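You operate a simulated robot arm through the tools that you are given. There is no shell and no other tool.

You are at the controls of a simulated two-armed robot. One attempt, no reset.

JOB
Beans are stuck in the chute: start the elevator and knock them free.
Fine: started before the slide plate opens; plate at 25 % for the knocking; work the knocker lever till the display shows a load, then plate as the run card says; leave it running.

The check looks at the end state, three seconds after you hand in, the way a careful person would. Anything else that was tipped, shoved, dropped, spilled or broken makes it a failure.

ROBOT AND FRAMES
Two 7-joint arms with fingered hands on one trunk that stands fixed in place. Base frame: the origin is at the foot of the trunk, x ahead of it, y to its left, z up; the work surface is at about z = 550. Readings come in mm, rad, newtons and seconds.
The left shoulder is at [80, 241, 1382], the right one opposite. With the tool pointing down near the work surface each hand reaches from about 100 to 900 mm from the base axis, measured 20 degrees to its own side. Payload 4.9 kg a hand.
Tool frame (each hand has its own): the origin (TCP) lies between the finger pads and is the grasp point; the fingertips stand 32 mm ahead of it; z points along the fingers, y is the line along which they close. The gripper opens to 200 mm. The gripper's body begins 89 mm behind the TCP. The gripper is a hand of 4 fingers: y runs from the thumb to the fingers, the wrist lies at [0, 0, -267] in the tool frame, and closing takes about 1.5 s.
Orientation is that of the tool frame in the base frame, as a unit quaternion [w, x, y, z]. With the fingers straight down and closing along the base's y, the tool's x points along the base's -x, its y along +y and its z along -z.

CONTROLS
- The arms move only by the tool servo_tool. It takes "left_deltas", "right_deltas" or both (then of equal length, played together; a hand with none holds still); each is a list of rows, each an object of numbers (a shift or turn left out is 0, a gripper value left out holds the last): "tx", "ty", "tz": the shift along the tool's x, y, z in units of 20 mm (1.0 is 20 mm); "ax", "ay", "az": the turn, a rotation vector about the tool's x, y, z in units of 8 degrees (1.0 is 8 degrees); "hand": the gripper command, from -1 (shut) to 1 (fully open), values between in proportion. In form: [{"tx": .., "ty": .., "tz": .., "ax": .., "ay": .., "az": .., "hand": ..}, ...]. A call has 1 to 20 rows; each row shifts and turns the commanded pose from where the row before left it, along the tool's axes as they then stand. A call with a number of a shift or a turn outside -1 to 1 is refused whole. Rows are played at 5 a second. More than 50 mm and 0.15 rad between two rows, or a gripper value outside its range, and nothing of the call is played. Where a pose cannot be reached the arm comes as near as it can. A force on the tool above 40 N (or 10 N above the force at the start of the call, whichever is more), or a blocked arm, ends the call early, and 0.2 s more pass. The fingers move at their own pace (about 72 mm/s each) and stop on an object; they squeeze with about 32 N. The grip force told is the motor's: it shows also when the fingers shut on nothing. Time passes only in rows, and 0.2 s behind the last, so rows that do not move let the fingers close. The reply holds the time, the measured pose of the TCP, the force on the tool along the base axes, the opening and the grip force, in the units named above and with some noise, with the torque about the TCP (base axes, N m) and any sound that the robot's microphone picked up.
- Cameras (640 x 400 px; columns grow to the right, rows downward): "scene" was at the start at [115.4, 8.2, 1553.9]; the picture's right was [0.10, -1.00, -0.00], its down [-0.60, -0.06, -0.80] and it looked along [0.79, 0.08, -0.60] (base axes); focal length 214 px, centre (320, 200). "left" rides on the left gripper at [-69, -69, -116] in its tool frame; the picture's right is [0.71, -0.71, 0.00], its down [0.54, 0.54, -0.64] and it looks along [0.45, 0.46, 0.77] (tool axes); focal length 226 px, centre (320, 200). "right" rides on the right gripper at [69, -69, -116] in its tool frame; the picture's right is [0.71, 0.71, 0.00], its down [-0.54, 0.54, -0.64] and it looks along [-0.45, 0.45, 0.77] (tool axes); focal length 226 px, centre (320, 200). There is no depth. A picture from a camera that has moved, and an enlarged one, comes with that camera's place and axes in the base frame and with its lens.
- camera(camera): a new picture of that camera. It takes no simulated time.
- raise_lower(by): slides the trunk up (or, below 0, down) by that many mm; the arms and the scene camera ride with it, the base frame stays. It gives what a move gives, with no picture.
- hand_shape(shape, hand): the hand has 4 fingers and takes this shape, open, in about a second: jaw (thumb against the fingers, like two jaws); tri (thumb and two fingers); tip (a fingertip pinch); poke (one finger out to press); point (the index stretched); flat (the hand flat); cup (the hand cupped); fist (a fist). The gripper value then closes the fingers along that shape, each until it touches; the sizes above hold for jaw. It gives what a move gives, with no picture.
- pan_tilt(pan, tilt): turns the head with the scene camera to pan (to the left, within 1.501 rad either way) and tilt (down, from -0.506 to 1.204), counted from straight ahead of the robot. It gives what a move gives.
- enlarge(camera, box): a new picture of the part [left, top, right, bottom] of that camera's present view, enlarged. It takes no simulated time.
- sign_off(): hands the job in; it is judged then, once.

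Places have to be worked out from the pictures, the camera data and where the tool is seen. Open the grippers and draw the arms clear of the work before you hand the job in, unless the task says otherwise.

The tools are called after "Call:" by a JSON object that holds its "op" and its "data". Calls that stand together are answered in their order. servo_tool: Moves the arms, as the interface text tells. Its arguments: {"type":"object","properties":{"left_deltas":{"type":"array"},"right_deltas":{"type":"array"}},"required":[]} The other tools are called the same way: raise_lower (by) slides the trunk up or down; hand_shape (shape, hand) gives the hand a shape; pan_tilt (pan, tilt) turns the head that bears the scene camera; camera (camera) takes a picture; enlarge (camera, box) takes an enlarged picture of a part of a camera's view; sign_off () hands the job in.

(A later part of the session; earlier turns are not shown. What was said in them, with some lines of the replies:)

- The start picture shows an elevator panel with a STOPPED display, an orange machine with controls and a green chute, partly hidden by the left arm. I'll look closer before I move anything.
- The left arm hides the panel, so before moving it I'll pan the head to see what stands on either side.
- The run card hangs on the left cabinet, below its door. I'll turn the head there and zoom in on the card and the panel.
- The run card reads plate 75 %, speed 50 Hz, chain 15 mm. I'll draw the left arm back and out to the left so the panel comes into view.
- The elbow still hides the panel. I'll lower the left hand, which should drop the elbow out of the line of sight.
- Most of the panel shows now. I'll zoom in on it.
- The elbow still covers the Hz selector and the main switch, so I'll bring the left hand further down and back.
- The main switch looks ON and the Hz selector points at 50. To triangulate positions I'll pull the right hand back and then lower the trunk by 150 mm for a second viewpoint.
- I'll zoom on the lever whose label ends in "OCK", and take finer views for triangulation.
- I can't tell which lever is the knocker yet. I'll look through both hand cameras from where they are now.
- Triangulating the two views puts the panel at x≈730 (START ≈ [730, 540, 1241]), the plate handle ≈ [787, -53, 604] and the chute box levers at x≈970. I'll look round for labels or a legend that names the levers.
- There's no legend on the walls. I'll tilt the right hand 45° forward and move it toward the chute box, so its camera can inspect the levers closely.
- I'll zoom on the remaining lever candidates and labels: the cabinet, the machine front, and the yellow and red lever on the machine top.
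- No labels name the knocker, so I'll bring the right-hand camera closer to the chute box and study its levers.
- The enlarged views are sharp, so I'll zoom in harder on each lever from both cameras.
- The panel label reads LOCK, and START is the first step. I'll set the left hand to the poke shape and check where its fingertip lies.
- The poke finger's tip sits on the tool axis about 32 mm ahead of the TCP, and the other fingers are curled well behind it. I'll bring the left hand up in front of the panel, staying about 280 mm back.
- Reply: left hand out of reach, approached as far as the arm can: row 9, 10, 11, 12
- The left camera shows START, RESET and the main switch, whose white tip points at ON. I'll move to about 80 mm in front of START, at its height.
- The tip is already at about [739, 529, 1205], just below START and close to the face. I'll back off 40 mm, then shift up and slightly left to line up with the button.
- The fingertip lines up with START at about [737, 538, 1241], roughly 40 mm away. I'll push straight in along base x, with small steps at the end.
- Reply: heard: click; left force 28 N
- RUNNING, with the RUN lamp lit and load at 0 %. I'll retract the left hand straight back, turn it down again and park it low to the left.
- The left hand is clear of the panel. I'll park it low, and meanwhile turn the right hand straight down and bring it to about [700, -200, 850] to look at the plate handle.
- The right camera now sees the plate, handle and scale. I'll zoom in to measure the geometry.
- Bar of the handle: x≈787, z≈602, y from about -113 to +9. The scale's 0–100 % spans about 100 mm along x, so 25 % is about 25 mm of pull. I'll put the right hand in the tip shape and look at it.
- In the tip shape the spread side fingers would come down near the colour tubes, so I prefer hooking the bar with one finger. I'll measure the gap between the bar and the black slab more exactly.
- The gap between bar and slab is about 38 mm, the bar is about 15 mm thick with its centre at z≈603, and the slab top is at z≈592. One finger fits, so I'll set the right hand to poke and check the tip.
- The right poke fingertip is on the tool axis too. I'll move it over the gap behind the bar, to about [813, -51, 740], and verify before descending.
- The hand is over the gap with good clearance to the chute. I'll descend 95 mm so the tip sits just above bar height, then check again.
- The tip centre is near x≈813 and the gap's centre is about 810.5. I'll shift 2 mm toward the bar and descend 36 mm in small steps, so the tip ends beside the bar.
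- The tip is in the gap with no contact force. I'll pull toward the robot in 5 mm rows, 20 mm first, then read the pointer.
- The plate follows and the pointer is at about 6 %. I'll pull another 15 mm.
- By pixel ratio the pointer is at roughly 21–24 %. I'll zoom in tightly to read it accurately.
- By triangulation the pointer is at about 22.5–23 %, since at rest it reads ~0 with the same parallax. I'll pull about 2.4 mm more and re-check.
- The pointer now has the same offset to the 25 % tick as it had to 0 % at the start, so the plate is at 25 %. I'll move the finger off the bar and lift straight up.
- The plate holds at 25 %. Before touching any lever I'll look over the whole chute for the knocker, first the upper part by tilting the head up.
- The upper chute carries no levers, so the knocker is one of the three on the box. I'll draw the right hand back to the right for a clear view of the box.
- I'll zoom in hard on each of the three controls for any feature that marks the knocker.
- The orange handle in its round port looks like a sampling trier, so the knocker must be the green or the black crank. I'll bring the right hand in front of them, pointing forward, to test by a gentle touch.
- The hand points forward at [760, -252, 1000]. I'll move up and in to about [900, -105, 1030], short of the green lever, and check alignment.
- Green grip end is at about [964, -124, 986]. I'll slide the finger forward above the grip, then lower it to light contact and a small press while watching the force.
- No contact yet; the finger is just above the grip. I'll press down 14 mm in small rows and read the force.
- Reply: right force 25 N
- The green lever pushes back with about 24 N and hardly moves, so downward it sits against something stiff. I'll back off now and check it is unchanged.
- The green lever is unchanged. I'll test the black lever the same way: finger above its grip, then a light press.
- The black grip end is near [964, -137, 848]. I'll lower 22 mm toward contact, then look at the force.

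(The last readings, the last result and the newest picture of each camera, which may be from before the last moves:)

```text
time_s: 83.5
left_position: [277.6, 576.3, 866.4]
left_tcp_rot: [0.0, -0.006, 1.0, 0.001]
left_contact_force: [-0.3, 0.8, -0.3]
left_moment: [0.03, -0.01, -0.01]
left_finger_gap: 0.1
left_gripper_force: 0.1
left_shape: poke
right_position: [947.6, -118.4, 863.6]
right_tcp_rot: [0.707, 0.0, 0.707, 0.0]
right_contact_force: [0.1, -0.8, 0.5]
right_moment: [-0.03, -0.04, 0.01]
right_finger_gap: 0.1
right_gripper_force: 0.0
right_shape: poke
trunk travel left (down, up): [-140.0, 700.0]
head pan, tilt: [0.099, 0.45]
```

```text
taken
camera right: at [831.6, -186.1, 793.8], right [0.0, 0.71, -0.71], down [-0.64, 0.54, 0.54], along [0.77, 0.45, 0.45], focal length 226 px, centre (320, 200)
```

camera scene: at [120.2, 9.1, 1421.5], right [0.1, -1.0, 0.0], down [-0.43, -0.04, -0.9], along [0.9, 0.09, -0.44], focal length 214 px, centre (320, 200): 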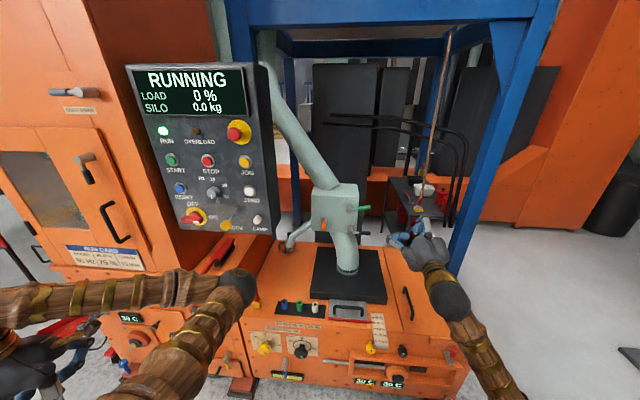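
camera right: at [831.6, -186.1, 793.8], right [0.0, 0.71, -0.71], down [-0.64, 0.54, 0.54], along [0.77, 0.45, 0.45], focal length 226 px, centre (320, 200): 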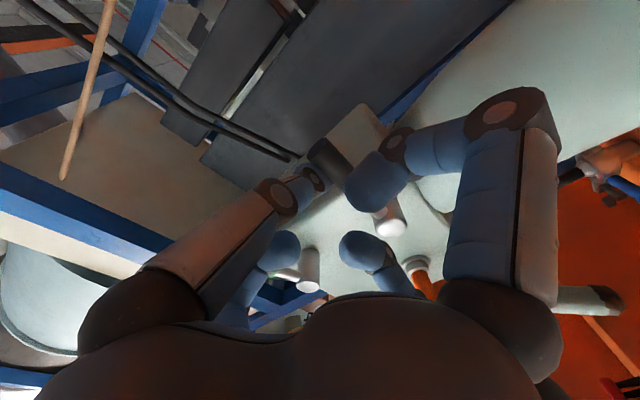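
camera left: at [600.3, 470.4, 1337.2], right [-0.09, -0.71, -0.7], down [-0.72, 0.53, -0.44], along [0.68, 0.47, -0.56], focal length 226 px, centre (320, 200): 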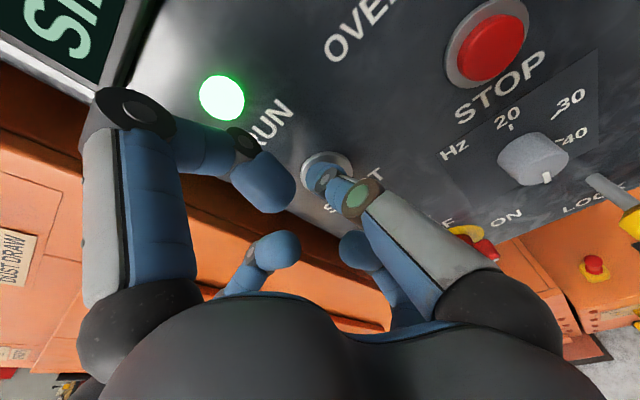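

No contact yet at z=863.6. I'll continue down in 3 mm rows, watching the force.

Call:
{"op": "servo_tool", "data": {"right_deltas": [{"tx": 0.15}, {"tx": 0.15}, {}]}}

Call:
{"op": "servo_tool", "data": {"right_deltas": [{"tx": 0.15}, {"tx": 0.1}, {}]}}

Call:
{"op": "camera", "data": {"camera": "right"}}

```text
time_s: 84.3
left_position: [277.3, 577.3, 867.3]
left_tcp_rot: [0.0, -0.006, 1.0, 0.001]
left_contact_force: [0.1, 0.0, 0.5]
left_moment: [0.01, -0.01, -0.01]
left_finger_gap: 0.0
left_gripper_force: 0.1
left_shape: poke
right_position: [945.8, -117.4, 859.2]
right_tcp_rot: [0.707, 0.0, 0.707, 0.0]
right_contact_force: [-0.2, -2.1, 2.2]
right_moment: [-0.03, -0.03, -0.04]
right_finger_gap: 0.0
right_gripper_force: 0.1
right_shape: poke
trunk travel left (down, up): [-140.0, 700.0]
head pan, tilt: [0.099, 0.45]
```

```text
time_s: 85.1
left_position: [277.3, 576.2, 867.1]
left_tcp_rot: [0.0, -0.006, 1.0, 0.001]
left_contact_force: [0.2, 0.1, -0.3]
left_moment: [0.0, 0.02, 0.0]
left_finger_gap: 0.0
left_gripper_force: 0.1
left_shape: poke
right_position: [947.2, -118.2, 852.5]
right_tcp_rot: [0.707, -0.001, 0.707, 0.001]
right_contact_force: [2.0, -1.3, 3.4]
right_moment: [-0.01, -0.05, -0.02]
right_finger_gap: 0.0
right_gripper_force: 0.0
right_shape: poke
trunk travel left (down, up): [-140.0, 700.0]
head pan, tilt: [0.099, 0.45]
```

```text
taken
camera right: at [831.3, -186.3, 782.3], right [0.0, 0.71, -0.71], down [-0.64, 0.54, 0.54], along [0.77, 0.45, 0.45], focal length 226 px, centre (320, 200)
```

right: 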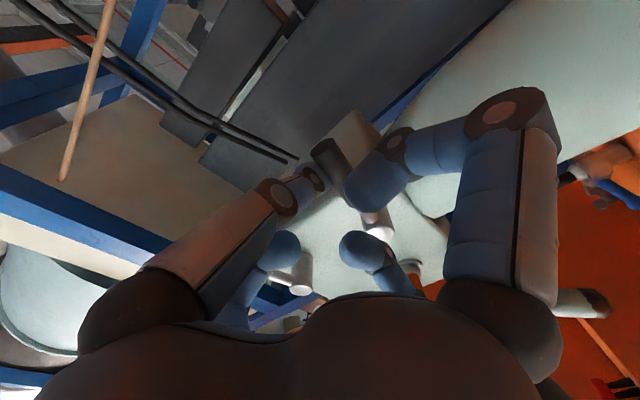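

The black lever yields at 2–3 N and moves with the finger. I'll lift off to see whether it springs back.

Call:
{"op": "servo_tool", "data": {"right_deltas": [{"tx": -0.6}, {"tx": -0.6}, {"tx": -0.3}, {}]}}

Call:
{"op": "camera", "data": {"camera": "right"}}

Call:
{"op": "enlarge", "data": {"camera": "scene", "box": [300, 180, 420, 280]}}

```text
time_s: 86.1
left_position: [278.2, 576.1, 865.7]
left_tcp_rot: [0.0, -0.006, 1.0, 0.001]
left_contact_force: [0.0, -0.7, -0.6]
left_moment: [0.0, 0.02, 0.02]
left_finger_gap: 0.1
left_gripper_force: 0.0
left_shape: poke
right_position: [948.1, -118.8, 882.4]
right_tcp_rot: [0.707, 0.0, 0.707, -0.001]
right_contact_force: [0.1, -0.4, -0.1]
right_moment: [-0.01, 0.0, -0.01]
right_finger_gap: 0.0
right_gripper_force: 0.1
right_shape: poke
trunk travel left (down, up): [-140.0, 700.0]
head pan, tilt: [0.099, 0.45]
```

```text
taken
camera right: at [831.1, -186.7, 812.1], right [0.0, 0.71, -0.71], down [-0.64, 0.54, 0.54], along [0.77, 0.45, 0.45], focal length 226 px, centre (320, 200)
```

right: 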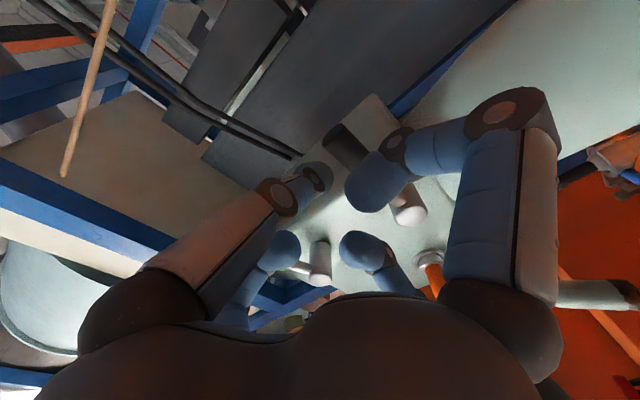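

```text
4.00 times, centred on (360, 230) of scene
camera zoom: at [120.2, 9.1, 1421.5], right [0.1, -1.0, 0.0], down [-0.43, -0.04, -0.9], along [0.9, 0.09, -0.44], focal length 858 px, centre (160, 80)
```

zoom: 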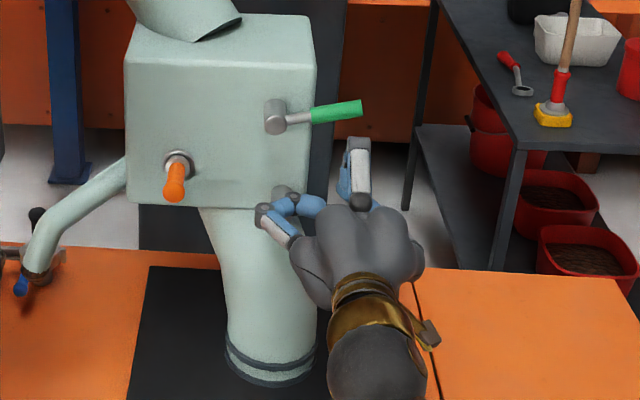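

The black lever came back to z≈846 after being pressed to about 831, so it is spring-return: this is the knocker. I'll give it a fuller stroke down and back and listen.

Call:
{"op": "servo_tool", "data": {"right_deltas": [{"tx": 0.8}, {"tx": 0.8}, {"tx": 0.6}, {"tx": 0.5}, {}]}}

Call:
{"op": "camera", "data": {"camera": "right"}}

Call:
{"op": "enlarge", "data": {"camera": "scene", "box": [120, 50, 290, 160]}}

```text
time_s: 87.3
left_position: [277.4, 577.6, 866.6]
left_tcp_rot: [0.001, -0.006, 1.0, 0.0]
left_contact_force: [0.1, 0.5, 0.4]
left_moment: [-0.05, 0.0, 0.01]
left_finger_gap: 0.0
left_gripper_force: 0.0
left_shape: poke
right_position: [946.7, -116.7, 830.9]
right_tcp_rot: [0.708, 0.0, 0.706, 0.0]
right_contact_force: [2.4, 1.5, 8.7]
right_moment: [0.08, -0.21, -0.03]
right_finger_gap: 0.0
right_gripper_force: 0.2
right_shape: poke
trunk travel left (down, up): [-140.0, 700.0]
head pan, tilt: [0.099, 0.45]
```

```text
taken
camera right: at [830.9, -184.7, 759.5], right [0.0, 0.71, -0.71], down [-0.64, 0.54, 0.54], along [0.77, 0.45, 0.46], focal length 226 px, centre (320, 200)
```

right: 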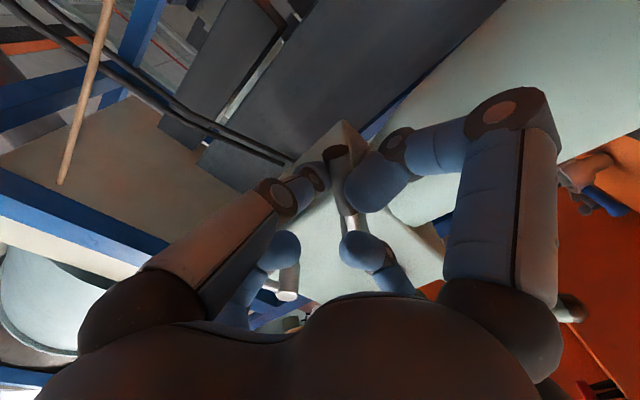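

```text
3.64 times, centred on (205, 105) of scene
camera zoom: at [119.2, 9.4, 1421.6], right [0.1, -1.0, 0.0], down [-0.43, -0.04, -0.9], along [0.9, 0.09, -0.43], focal length 780 px, centre (738, 546)
```

zoom: 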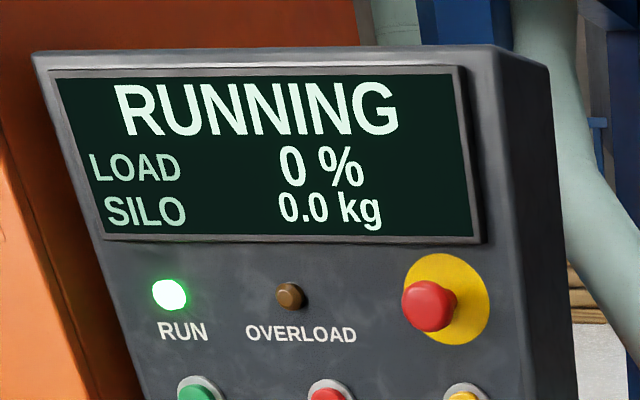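

Force is 8.7 N and rising smoothly, with no knock yet. I'll press another 20 mm.

Call:
{"op": "servo_tool", "data": {"right_deltas": [{"tx": 0.4}, {"tx": 0.3}, {"tx": 0.3}, {}]}}

Call:
{"op": "enlarge", "data": {"camera": "scene", "box": [120, 50, 290, 160]}}

Call:
{"op": "camera", "data": {"camera": "right"}}

```text
time_s: 88.4
left_position: [278.5, 576.2, 865.8]
left_tcp_rot: [0.0, -0.006, 1.0, 0.002]
left_contact_force: [0.8, -0.8, -0.4]
left_moment: [0.05, 0.04, -0.03]
left_finger_gap: 0.1
left_gripper_force: 0.1
left_shape: poke
right_position: [950.0, -118.7, 819.5]
right_tcp_rot: [0.714, 0.0, 0.7, 0.0]
right_contact_force: [-2.6, -2.8, 14.7]
right_moment: [0.03, -0.31, 0.0]
right_finger_gap: 0.1
right_gripper_force: 0.0
right_shape: poke
trunk travel left (down, up): [-140.0, 700.0]
head pan, tilt: [0.099, 0.45]
stopped in row 4 (right hand): the force on the tool passed its limit at 41 N (the readings are from after the stop); the commanded pose is now the measured one
```

```text
3.64 times, centred on (205, 105) of scene
camera zoom: at [119.9, 8.3, 1421.0], right [0.1, -1.0, 0.0], down [-0.43, -0.04, -0.9], along [0.9, 0.09, -0.44], focal length 780 px, centre (738, 546)
```

zoom: 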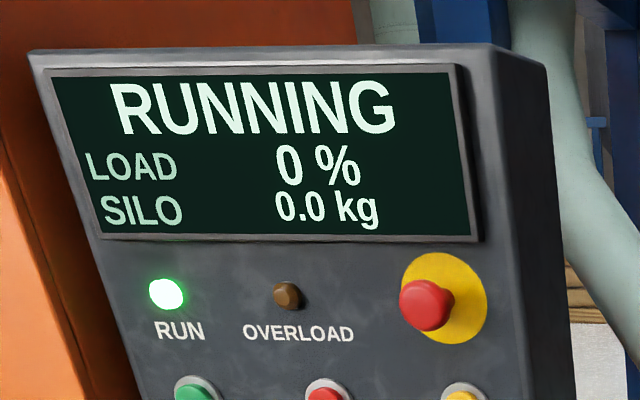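

```text
taken
camera right: at [834.0, -187.8, 747.2], right [0.01, 0.71, -0.71], down [-0.65, 0.54, 0.53], along [0.76, 0.45, 0.47], focal length 226 px, centre (320, 200)
```

right: 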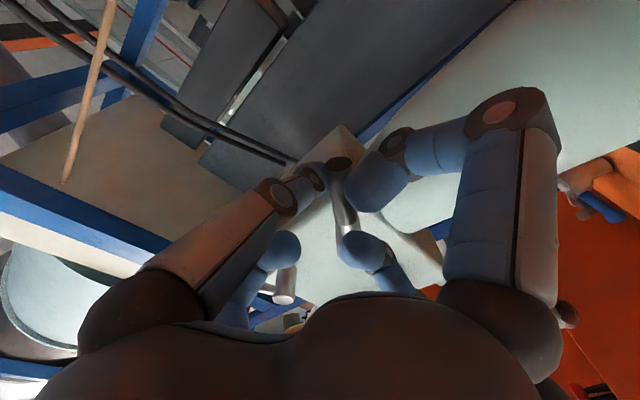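

The lever reached its end stop at z≈820 with 41 N, and there was no sound. I'll release it quickly, since the knock may come on the spring-back.

Call:
{"op": "servo_tool", "data": {"right_deltas": [{"tx": -1}, {"tx": -1}, {"tx": -1}, {}]}}

Call:
{"op": "enlarge", "data": {"camera": "scene", "box": [120, 50, 290, 160]}}

Call:
{"op": "camera", "data": {"camera": "right"}}

```text
time_s: 89.4
left_position: [277.6, 577.0, 865.3]
left_tcp_rot: [0.0, -0.006, 1.0, 0.001]
left_contact_force: [0.0, 0.6, 0.0]
left_moment: [0.0, 0.01, -0.03]
left_finger_gap: 0.0
left_gripper_force: 0.0
left_shape: poke
right_position: [944.8, -116.8, 873.5]
right_tcp_rot: [0.71, -0.001, 0.705, 0.001]
right_contact_force: [0.3, -0.4, -0.5]
right_moment: [-0.01, -0.02, 0.0]
right_finger_gap: 0.4
right_gripper_force: 0.0
right_shape: poke
trunk travel left (down, up): [-140.0, 700.0]
head pan, tilt: [0.099, 0.45]
```

```text
3.64 times, centred on (205, 105) of scene
camera zoom: at [120.3, 9.2, 1421.4], right [0.1, -0.99, 0.0], down [-0.43, -0.04, -0.9], along [0.9, 0.09, -0.44], focal length 780 px, centre (738, 546)
```

zoom: 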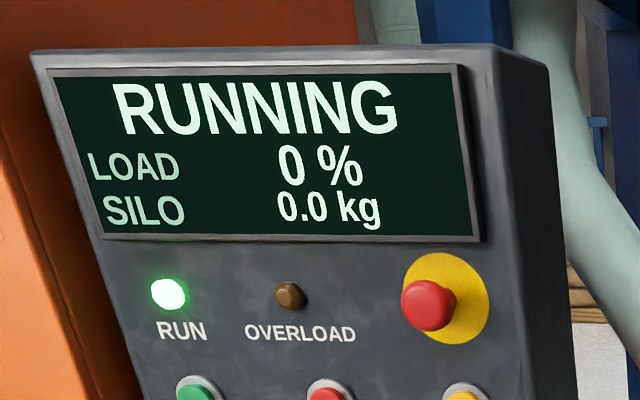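

```text
taken
camera right: at [830.3, -184.9, 803.0], right [0.01, 0.71, -0.71], down [-0.65, 0.54, 0.54], along [0.76, 0.46, 0.46], focal length 226 px, centre (320, 200)
```

right: 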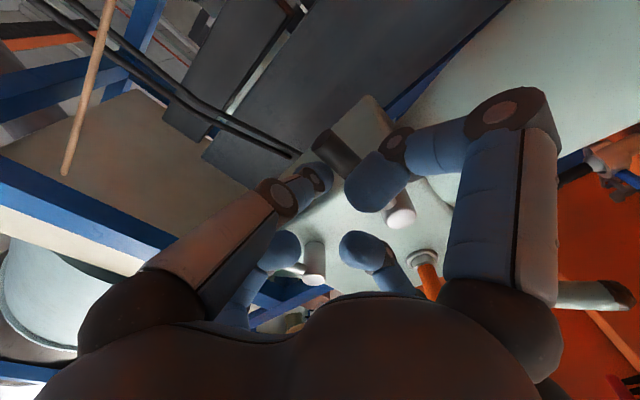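

The lever sprang back fully. I'll work it with three down-up strokes and listen for knocks.

Call:
{"op": "servo_tool", "data": {"right_deltas": [{"tx": 0.8}, {"tx": 0.8}, {"tx": 0.75}, {"tx": -0.8}, {"tx": -0.8}, {"tx": -0.75}, {"tx": 0.8}, {"tx": 0.8}, {"tx": 0.75}, {"tx": -0.8}, {"tx": -0.8}, {"tx": -0.75}, {"tx": 0.8}, {"tx": 0.8}, {"tx": 0.75}, {"tx": -0.8}, {"tx": -0.8}, {"tx": -0.75}, {}]}}

Call:
{"op": "enlarge", "data": {"camera": "scene", "box": [120, 50, 290, 160]}}

Call:
{"op": "camera", "data": {"camera": "right"}}

```text
time_s: 93.4
left_position: [278.0, 576.0, 865.7]
left_tcp_rot: [0.0, -0.006, 1.0, 0.001]
left_contact_force: [-0.4, -0.1, 0.7]
left_moment: [-0.01, 0.0, -0.01]
left_finger_gap: 0.0
left_gripper_force: 0.0
left_shape: poke
right_position: [947.5, -117.7, 874.4]
right_tcp_rot: [0.71, -0.001, 0.704, 0.001]
right_contact_force: [-0.9, 0.7, 0.2]
right_moment: [0.02, 0.0, 0.04]
right_finger_gap: 0.1
right_gripper_force: 0.2
right_shape: poke
trunk travel left (down, up): [-140.0, 700.0]
head pan, tilt: [0.099, 0.45]
```

```text
3.64 times, centred on (205, 105) of scene
camera zoom: at [120.3, 9.1, 1421.4], right [0.1, -1.0, 0.0], down [-0.43, -0.04, -0.9], along [0.9, 0.09, -0.44], focal length 780 px, centre (738, 546)
```

zoom: 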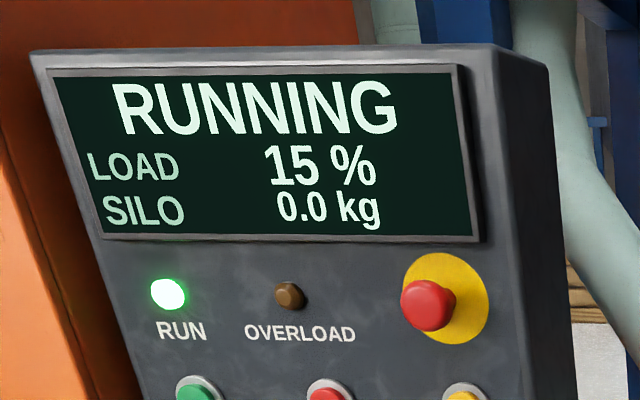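

```text
taken
camera right: at [832.1, -185.5, 802.7], right [0.01, 0.71, -0.71], down [-0.65, 0.54, 0.54], along [0.76, 0.46, 0.46], focal length 226 px, centre (320, 200)
```

right: 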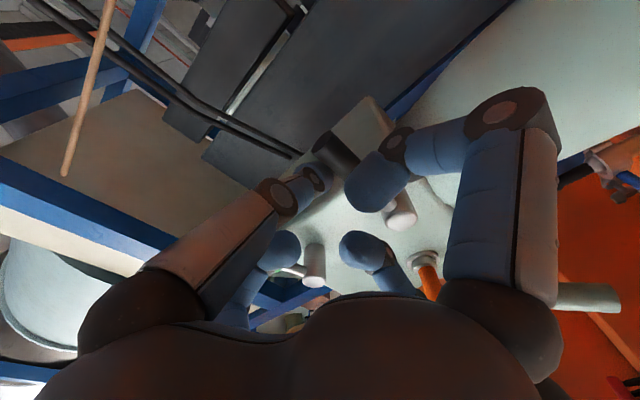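

The display shows LOAD 15 %, so the beans are free. I'll back the hand away from the lever and turn it down again for the plate.

Call:
{"op": "servo_tool", "data": {"right_deltas": [{"tx": -0.5}, {"tz": -1}, {"tz": -1}, {"tz": -1}, {"tz": -1}, {"tz": -1}, {"tz": -1}, {"tz": -1}, {"tz": -1}, {"tz": -0.8}]}}

Call:
{"op": "servo_tool", "data": {"right_deltas": [{"ay": 1}, {"ay": 1}, {"ay": 1}, {"ay": 1}, {"ay": 1}, {"ay": 1}, {"ay": 1}, {"ay": 1}, {"ay": 1}, {"ay": 1}, {"ay": 1}, {"ay": 0.3}]}}

Call:
{"op": "camera", "data": {"camera": "scene"}}

Call:
{"op": "enlarge", "data": {"camera": "scene", "box": [120, 50, 290, 160]}}

```text
time_s: 95.6
left_position: [277.4, 577.9, 865.3]
left_tcp_rot: [-0.001, -0.006, 1.0, 0.001]
left_contact_force: [-0.2, 0.2, -1.0]
left_moment: [0.01, 0.01, -0.02]
left_finger_gap: 0.0
left_gripper_force: 0.0
left_shape: poke
right_position: [770.9, -116.9, 883.8]
right_tcp_rot: [0.711, 0.0, 0.704, -0.001]
right_contact_force: [0.1, 0.2, 0.5]
right_moment: [-0.03, -0.01, -0.04]
right_finger_gap: 0.1
right_gripper_force: 0.1
right_shape: poke
trunk travel left (down, up): [-140.0, 700.0]
head pan, tilt: [0.099, 0.45]
```

```text
time_s: 98.2
left_position: [277.5, 576.3, 865.9]
left_tcp_rot: [0.0, -0.006, 1.0, 0.002]
left_contact_force: [0.4, 0.9, 0.5]
left_moment: [-0.01, 0.0, -0.01]
left_finger_gap: 0.0
left_gripper_force: 0.0
left_shape: poke
right_position: [770.6, -118.4, 882.8]
right_tcp_rot: [0.001, 0.0, 1.0, 0.0]
right_contact_force: [-0.1, -0.6, 0.8]
right_moment: [-0.01, 0.04, 0.02]
right_finger_gap: 0.0
right_gripper_force: 0.0
right_shape: poke
trunk travel left (down, up): [-140.0, 700.0]
head pan, tilt: [0.099, 0.45]
```

```text
taken
camera scene: at [120.1, 9.3, 1421.5], right [0.1, -1.0, 0.0], down [-0.43, -0.04, -0.9], along [0.9, 0.09, -0.44], focal length 214 px, centre (320, 200)
```

scene: 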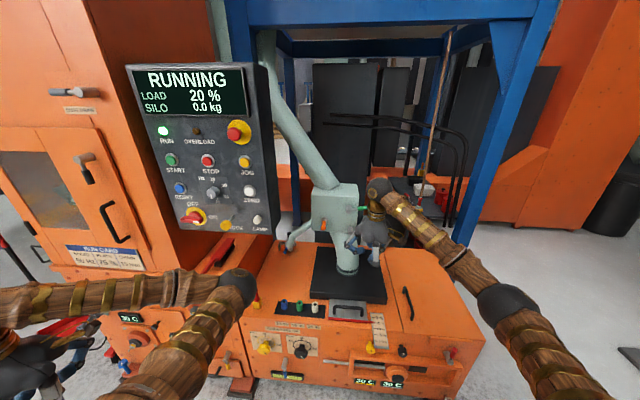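

```text
3.64 times, centred on (205, 105) of scene
camera zoom: at [120.1, 9.3, 1421.5], right [0.1, -1.0, 0.0], down [-0.43, -0.04, -0.9], along [0.9, 0.09, -0.44], focal length 780 px, centre (738, 546)
```

zoom: 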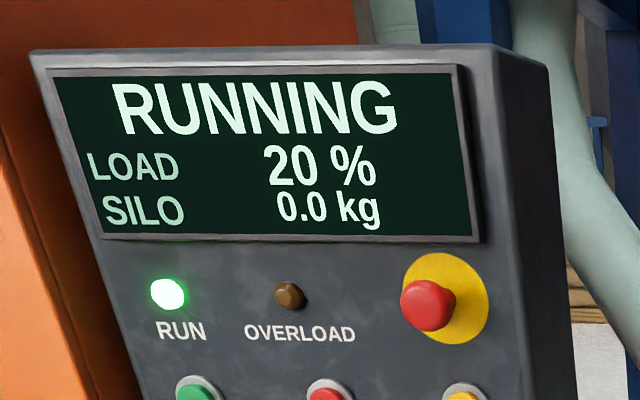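

Load holds at 20 % with the plate at 25 %. Next I go back over the gap behind the bar, which is now at x≈759, to about [793, -54, 655].

Call:
{"op": "servo_tool", "data": {"right_deltas": [{"tx": -0.28, "ty": 0.8, "tz": 0.5}, {"tx": -0.28, "ty": 0.8, "tz": 0.5}, {"tx": -0.28, "ty": 0.8, "tz": 0.5}, {"tx": -0.28, "ty": 0.8, "tz": 0.5}, {"tz": 1}, {"tz": 1}, {"tz": 1}, {"tz": 1}, {"tz": 1}, {"tz": 1}, {"tz": 1}, {"tz": 1}, {"tz": 1}, {"tz": 0.4}, {}]}}

Call:
{"op": "camera", "data": {"camera": "right"}}

Call:
{"op": "pan_tilt", "data": {"pan": 0.1, "tilt": 0.55}}

Call:
{"op": "enlarge", "data": {"camera": "scene", "box": [300, 230, 400, 310]}}

```text
time_s: 101.4
left_position: [278.1, 576.7, 866.2]
left_tcp_rot: [0.001, -0.006, 1.0, 0.001]
left_contact_force: [-0.7, -0.4, -0.5]
left_moment: [-0.03, -0.02, 0.02]
left_finger_gap: 0.0
left_gripper_force: 0.0
left_shape: poke
right_position: [793.0, -52.8, 654.3]
right_tcp_rot: [0.001, 0.0, 1.0, 0.0]
right_contact_force: [0.4, 0.0, -0.2]
right_moment: [-0.01, 0.03, 0.0]
right_finger_gap: 0.0
right_gripper_force: 0.1
right_shape: poke
trunk travel left (down, up): [-140.0, 700.0]
head pan, tilt: [0.099, 0.45]
```

```text
taken
camera right: at [724.5, -121.5, 769.5], right [-0.71, 0.71, 0.0], down [0.54, 0.54, 0.64], along [0.46, 0.45, -0.76], focal length 226 px, centre (320, 200)
```

right: 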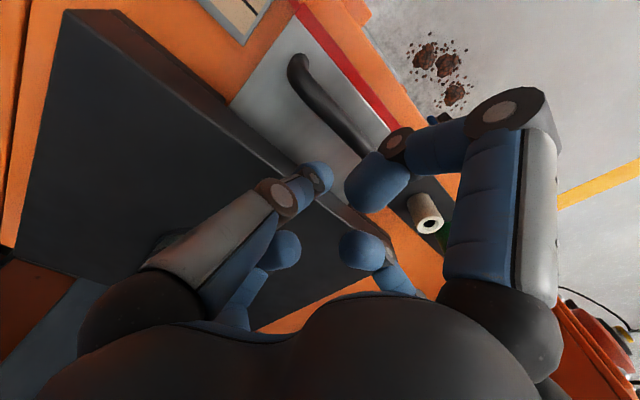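

```text
time_s: 102.1
left_position: [278.6, 576.4, 866.4]
left_tcp_rot: [0.0, -0.006, 1.0, 0.001]
left_contact_force: [-0.6, 0.5, 0.1]
left_moment: [0.03, -0.03, 0.0]
left_finger_gap: 0.1
left_gripper_force: 0.1
left_shape: poke
right_position: [793.8, -52.6, 655.3]
right_tcp_rot: [0.002, 0.0, 1.0, 0.0]
right_contact_force: [0.1, 0.7, -0.4]
right_moment: [-0.01, -0.01, 0.01]
right_finger_gap: 0.0
right_gripper_force: 0.1
right_shape: poke
trunk travel left (down, up): [-140.0, 700.0]
head pan, tilt: [0.099, 0.55]
```

```text
5.00 times, centred on (350, 270) of scene
camera zoom: at [118.2, 8.9, 1412.5], right [0.1, -1.0, 0.0], down [-0.52, -0.05, -0.85], along [0.85, 0.08, -0.52], focal length 1072 px, centre (170, -150)
```

zoom: 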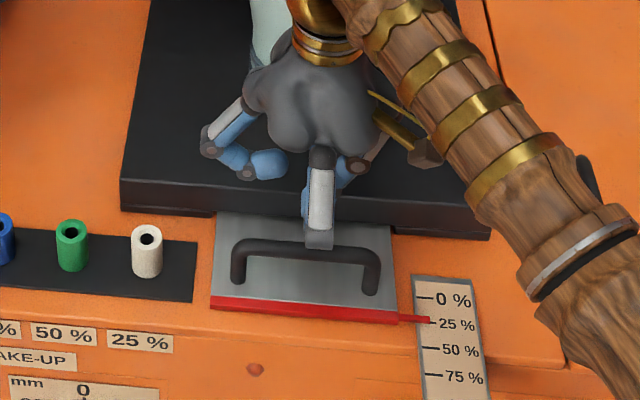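

The finger is behind the bar at the 25 % position. I'll descend 37 mm and pull about 58 mm to get near 70 %.

Call:
{"op": "servo_tool", "data": {"right_deltas": [{"tz": 0.6}, {"tz": 0.6}, {"tz": 0.65}, {"tx": 0.3}, {"tx": 0.25}, {"tx": 0.25}, {"tx": 0.25}, {"tx": 0.25}, {"tx": 0.25}, {"tx": 0.25}, {"tx": 0.25}, {"tx": 0.25}, {"tx": 0.25}, {"tx": 0.25}, {}]}}

Call:
{"op": "enlarge", "data": {"camera": "scene", "box": [300, 230, 400, 310]}}

Call:
{"op": "enlarge", "data": {"camera": "scene", "box": [368, 285, 392, 307]}}

```text
time_s: 105.3
left_position: [278.4, 576.7, 865.7]
left_tcp_rot: [0.0, -0.006, 1.0, 0.001]
left_contact_force: [-0.5, 0.8, 0.3]
left_moment: [0.0, -0.04, -0.02]
left_finger_gap: 0.1
left_gripper_force: 0.0
left_shape: poke
right_position: [738.4, -53.5, 618.2]
right_tcp_rot: [0.001, 0.0, 1.0, 0.001]
right_contact_force: [2.8, 1.3, -0.4]
right_moment: [0.01, -0.04, 0.01]
right_finger_gap: 0.0
right_gripper_force: 0.1
right_shape: poke
trunk travel left (down, up): [-140.0, 700.0]
head pan, tilt: [0.099, 0.55]
```

```text
5.00 times, centred on (350, 270) of scene
camera zoom: at [118.5, 9.0, 1412.4], right [0.1, -1.0, 0.0], down [-0.52, -0.05, -0.85], along [0.85, 0.08, -0.52], focal length 1072 px, centre (170, -150)
```

zoom: 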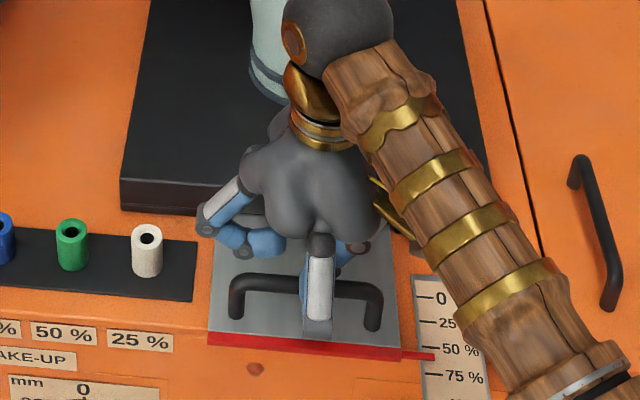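

```text
16.00 times, centred on (380, 296) of scene
camera zoom: at [118.5, 9.0, 1412.4], right [0.1, -1.0, 0.0], down [-0.52, -0.05, -0.85], along [0.85, 0.08, -0.52], focal length 3432 px, centre (-640, -1336)
```

zoom: 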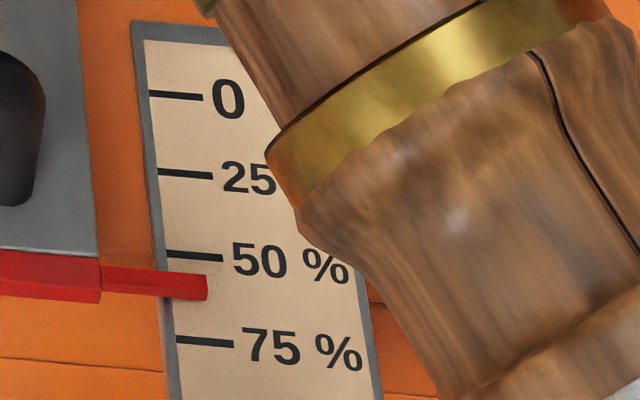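

The pointer reads about 61.7 %, which agrees with the hand's travel. I need about 13.5 mm more.

Call:
{"op": "servo_tool", "data": {"right_deltas": [{"tx": 0.25}, {"tx": 0.22}, {"tx": 0.18}, {}]}}

Call:
{"op": "enlarge", "data": {"camera": "scene", "box": [368, 289, 392, 311]}}

```text
time_s: 106.3
left_position: [278.0, 576.8, 866.7]
left_tcp_rot: [0.0, -0.005, 1.0, 0.0]
left_contact_force: [0.4, -0.1, 0.4]
left_moment: [-0.02, -0.01, 0.01]
left_finger_gap: 0.0
left_gripper_force: 0.1
left_shape: poke
right_position: [725.3, -53.3, 617.1]
right_tcp_rot: [0.001, -0.001, 1.0, -0.001]
right_contact_force: [3.2, 0.7, 1.1]
right_moment: [0.02, -0.04, 0.01]
right_finger_gap: 0.3
right_gripper_force: 0.0
right_shape: poke
trunk travel left (down, up): [-140.0, 700.0]
head pan, tilt: [0.099, 0.55]
```

```text
16.00 times, centred on (380, 300) of scene
camera zoom: at [118.5, 8.9, 1412.4], right [0.1, -1.0, 0.0], down [-0.52, -0.05, -0.85], along [0.85, 0.08, -0.52], focal length 3432 px, centre (-640, -1400)
```

zoom: 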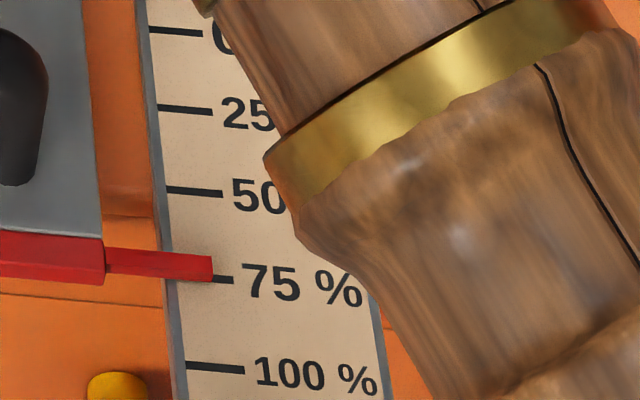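

The pointer stands at the 75 % tick with the same parallax offset as before, so the plate is at 75 %. I'll move the finger off the bar, lift up and check again.

Call:
{"op": "servo_tool", "data": {"right_deltas": [{"tx": -0.5}, {"tx": -0.4}, {"tz": -0.8}, {"tz": -1}, {"tz": -1}, {"tz": -1}, {"tz": -1}, {"tz": -1}, {"tz": -1}, {"tz": -1}, {"tz": -1}, {}]}}

Call:
{"op": "enlarge", "data": {"camera": "scene", "box": [368, 289, 392, 311]}}

Call:
{"op": "camera", "data": {"camera": "scene"}}

Call:
{"op": "enlarge", "data": {"camera": "scene", "box": [100, 20, 300, 220]}}

```text
time_s: 108.9
left_position: [278.6, 575.7, 865.7]
left_tcp_rot: [0.0, -0.006, 1.0, 0.001]
left_contact_force: [-0.2, 0.2, 0.3]
left_moment: [0.01, 0.0, -0.03]
left_finger_gap: 0.0
left_gripper_force: 0.1
left_shape: poke
right_position: [742.3, -54.3, 793.5]
right_tcp_rot: [0.001, 0.0, 1.0, 0.001]
right_contact_force: [0.7, -0.6, -0.7]
right_moment: [0.01, 0.03, -0.03]
right_finger_gap: 0.1
right_gripper_force: 0.1
right_shape: poke
trunk travel left (down, up): [-140.0, 700.0]
head pan, tilt: [0.099, 0.55]
```

```text
16.00 times, centred on (380, 300) of scene
camera zoom: at [118.4, 8.9, 1412.4], right [0.1, -1.0, 0.0], down [-0.52, -0.05, -0.85], along [0.85, 0.08, -0.52], focal length 3432 px, centre (-640, -1400)
```

zoom: 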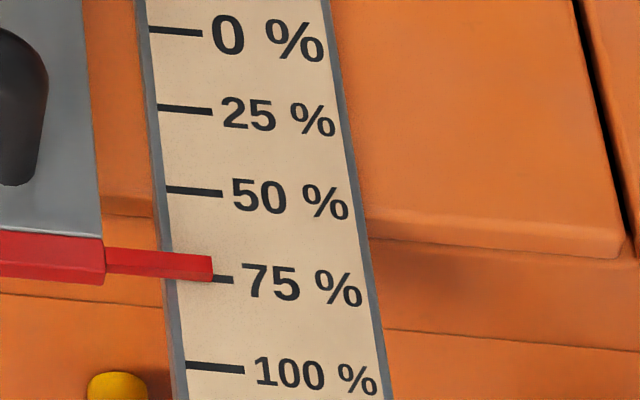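

```text
taken
camera scene: at [118.4, 8.9, 1412.4], right [0.1, -1.0, 0.0], down [-0.52, -0.05, -0.85], along [0.85, 0.08, -0.52], focal length 214 px, centre (320, 200)
```

scene: 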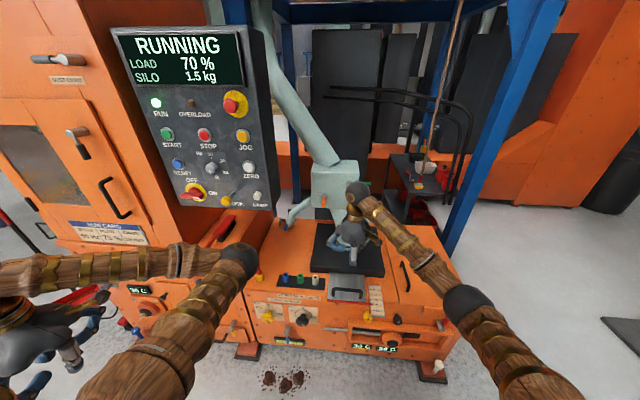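

```text
2.00 times, centred on (200, 120) of scene
camera zoom: at [118.4, 8.9, 1412.4], right [0.1, -1.0, 0.0], down [-0.52, -0.05, -0.85], along [0.85, 0.08, -0.52], focal length 429 px, centre (560, 360)
```

zoom: 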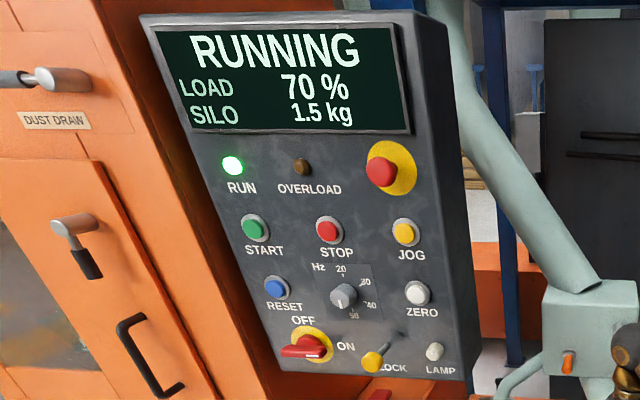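

The plate stands at 75 %, the display shows RUNNING with LOAD 70 %, SILO 1.5 kg and no overload. I'll draw the right hand back to the right, then open both hands.

Call:
{"op": "servo_tool", "data": {"right_deltas": [{"tx": 0.6, "ty": -0.95, "tz": -0.65}, {"tx": 0.6, "ty": -0.95, "tz": -0.65}, {"tx": 0.6, "ty": -0.95, "tz": -0.65}, {"tx": 0.6, "ty": -0.95, "tz": -0.65}, {"tx": 0.6, "ty": -0.95, "tz": -0.65}, {"tx": 0.6, "ty": -0.95, "tz": -0.65}, {"tx": 0.6, "ty": -0.95, "tz": -0.65}, {"tx": 0.6, "ty": -0.95, "tz": -0.65}, {"tx": 0.6, "ty": -0.95, "tz": -0.65}, {"tx": 0.6, "ty": -0.95, "tz": -0.65}, {"tx": 0.6, "ty": -0.95, "tz": -0.65}, {"tx": 0.6, "ty": -0.95, "tz": -0.65}, {"tx": 0.6, "ty": -0.95, "tz": -0.65}, {"tx": 1}, {"tx": 1}, {"tx": 1}, {}]}}

Call:
{"op": "hand_shape", "data": {"shape": "jaw", "hand": "right"}}

Call:
{"op": "hand_shape", "data": {"shape": "jaw", "hand": "left"}}

Call:
{"op": "camera", "data": {"camera": "scene"}}

Call:
{"op": "enlarge", "data": {"camera": "scene", "box": [240, 150, 460, 330]}}

Call:
{"op": "enlarge", "data": {"camera": "scene", "box": [100, 20, 300, 220]}}

```text
time_s: 112.5
left_position: [278.0, 575.7, 867.3]
left_tcp_rot: [0.0, -0.006, 1.0, 0.0]
left_contact_force: [0.6, -0.5, -0.1]
left_moment: [-0.01, 0.04, -0.03]
left_finger_gap: 0.0
left_gripper_force: 0.0
left_shape: poke
right_position: [526.4, -301.0, 962.9]
right_tcp_rot: [0.001, -0.001, 1.0, 0.0]
right_contact_force: [0.7, -0.6, -0.3]
right_moment: [0.02, 0.02, -0.03]
right_finger_gap: 0.0
right_gripper_force: 0.1
right_shape: poke
trunk travel left (down, up): [-140.0, 700.0]
head pan, tilt: [0.099, 0.55]
```

```text
time_s: 113.4
left_position: [277.6, 577.3, 866.0]
left_tcp_rot: [0.0, -0.007, 1.0, 0.001]
left_contact_force: [-0.2, -0.2, 1.4]
left_moment: [0.01, 0.01, 0.03]
left_finger_gap: 0.1
left_gripper_force: 0.0
left_shape: poke
right_position: [525.9, -300.5, 962.1]
right_tcp_rot: [0.003, -0.001, 1.0, -0.001]
right_contact_force: [-0.2, 0.2, 0.9]
right_moment: [0.02, 0.04, -0.02]
right_finger_gap: 199.9
right_gripper_force: 0.1
right_shape: jaw
trunk travel left (down, up): [-140.0, 700.0]
head pan, tilt: [0.099, 0.55]
```

```text
time_s: 114.3
left_position: [277.4, 576.9, 866.0]
left_tcp_rot: [0.0, -0.006, 1.0, 0.0]
left_contact_force: [0.0, 1.0, -0.3]
left_moment: [-0.03, 0.02, 0.0]
left_finger_gap: 200.2
left_gripper_force: 0.0
left_shape: jaw
right_position: [526.8, -300.6, 961.4]
right_tcp_rot: [0.001, -0.001, 1.0, 0.0]
right_contact_force: [0.9, -0.1, 0.0]
right_moment: [-0.02, -0.01, 0.0]
right_finger_gap: 199.6
right_gripper_force: 0.0
right_shape: jaw
trunk travel left (down, up): [-140.0, 700.0]
head pan, tilt: [0.099, 0.55]
```

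```text
taken
camera scene: at [118.1, 8.8, 1412.4], right [0.1, -1.0, 0.0], down [-0.52, -0.05, -0.85], along [0.85, 0.08, -0.52], focal length 214 px, centre (320, 200)
```

scene: 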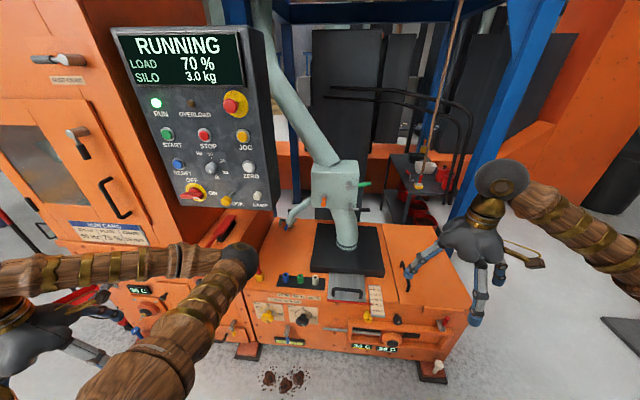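

```text
2.22 times, centred on (350, 240) of scene
camera zoom: at [118.1, 8.8, 1412.4], right [0.1, -1.0, 0.0], down [-0.52, -0.05, -0.85], along [0.85, 0.08, -0.52], focal length 477 px, centre (253, 111)
```

zoom: 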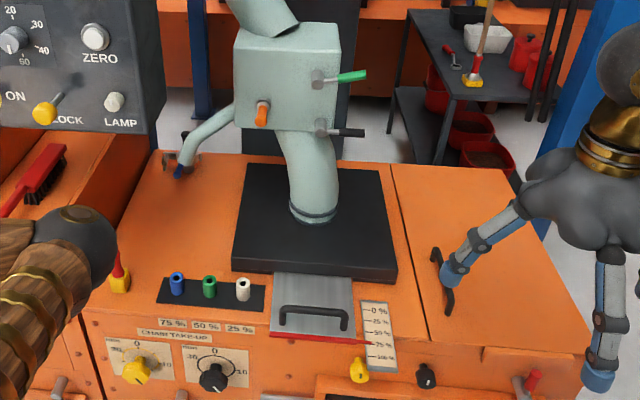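

```text
2.00 times, centred on (200, 120) of scene
camera zoom: at [118.1, 8.8, 1412.4], right [0.1, -1.0, 0.0], down [-0.52, -0.05, -0.85], along [0.85, 0.08, -0.52], focal length 429 px, centre (560, 360)
```

zoom: 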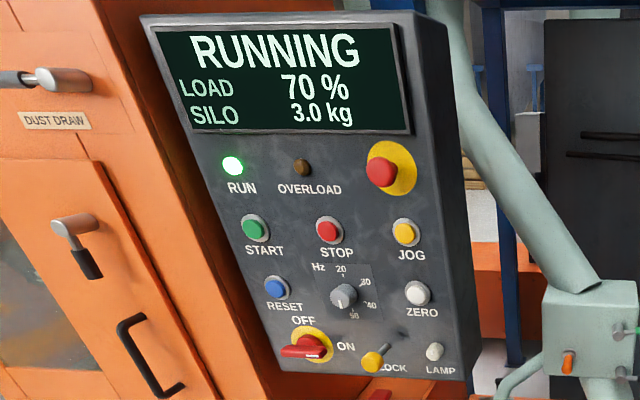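

The elevator is RUNNING at LOAD 70 % with the silo filling. The plate is at 75 %, the knocker is back at rest, nothing else looks disturbed, and both hands are open and clear. I'm handing in.

Call:
{"op": "sign_off", "data": {}}

```text
The job is handed in.
```

The elevator is running with the beans flowing, and I've handed the job in. At hand-in the display read RUNNING, load 70 %, silo 3.0 kg and still rising, with no overload.

- **Start:** I pressed START while the slide plate was still at 0 %.
- **Knocking:** With the plate at 25 %, I worked the black lever on the chute box. No label named the knocker; the black lever was the one that sprang back when pressed. After one full stroke and three more, the display showed a load of 15 %.
- **Plate:** I then opened it to 75 %, as the run card says. That is read from the pointer on the scale and should be good to about 1 %.
- **Other run card settings:** The speed was already at 50 Hz and the chain take-up at about 15 mm, so I left both alone.

While finding the knocker I also pressed lightly on the green lever. It barely gave and looked unchanged afterwards.

Both hands are open and drawn back from the machine.
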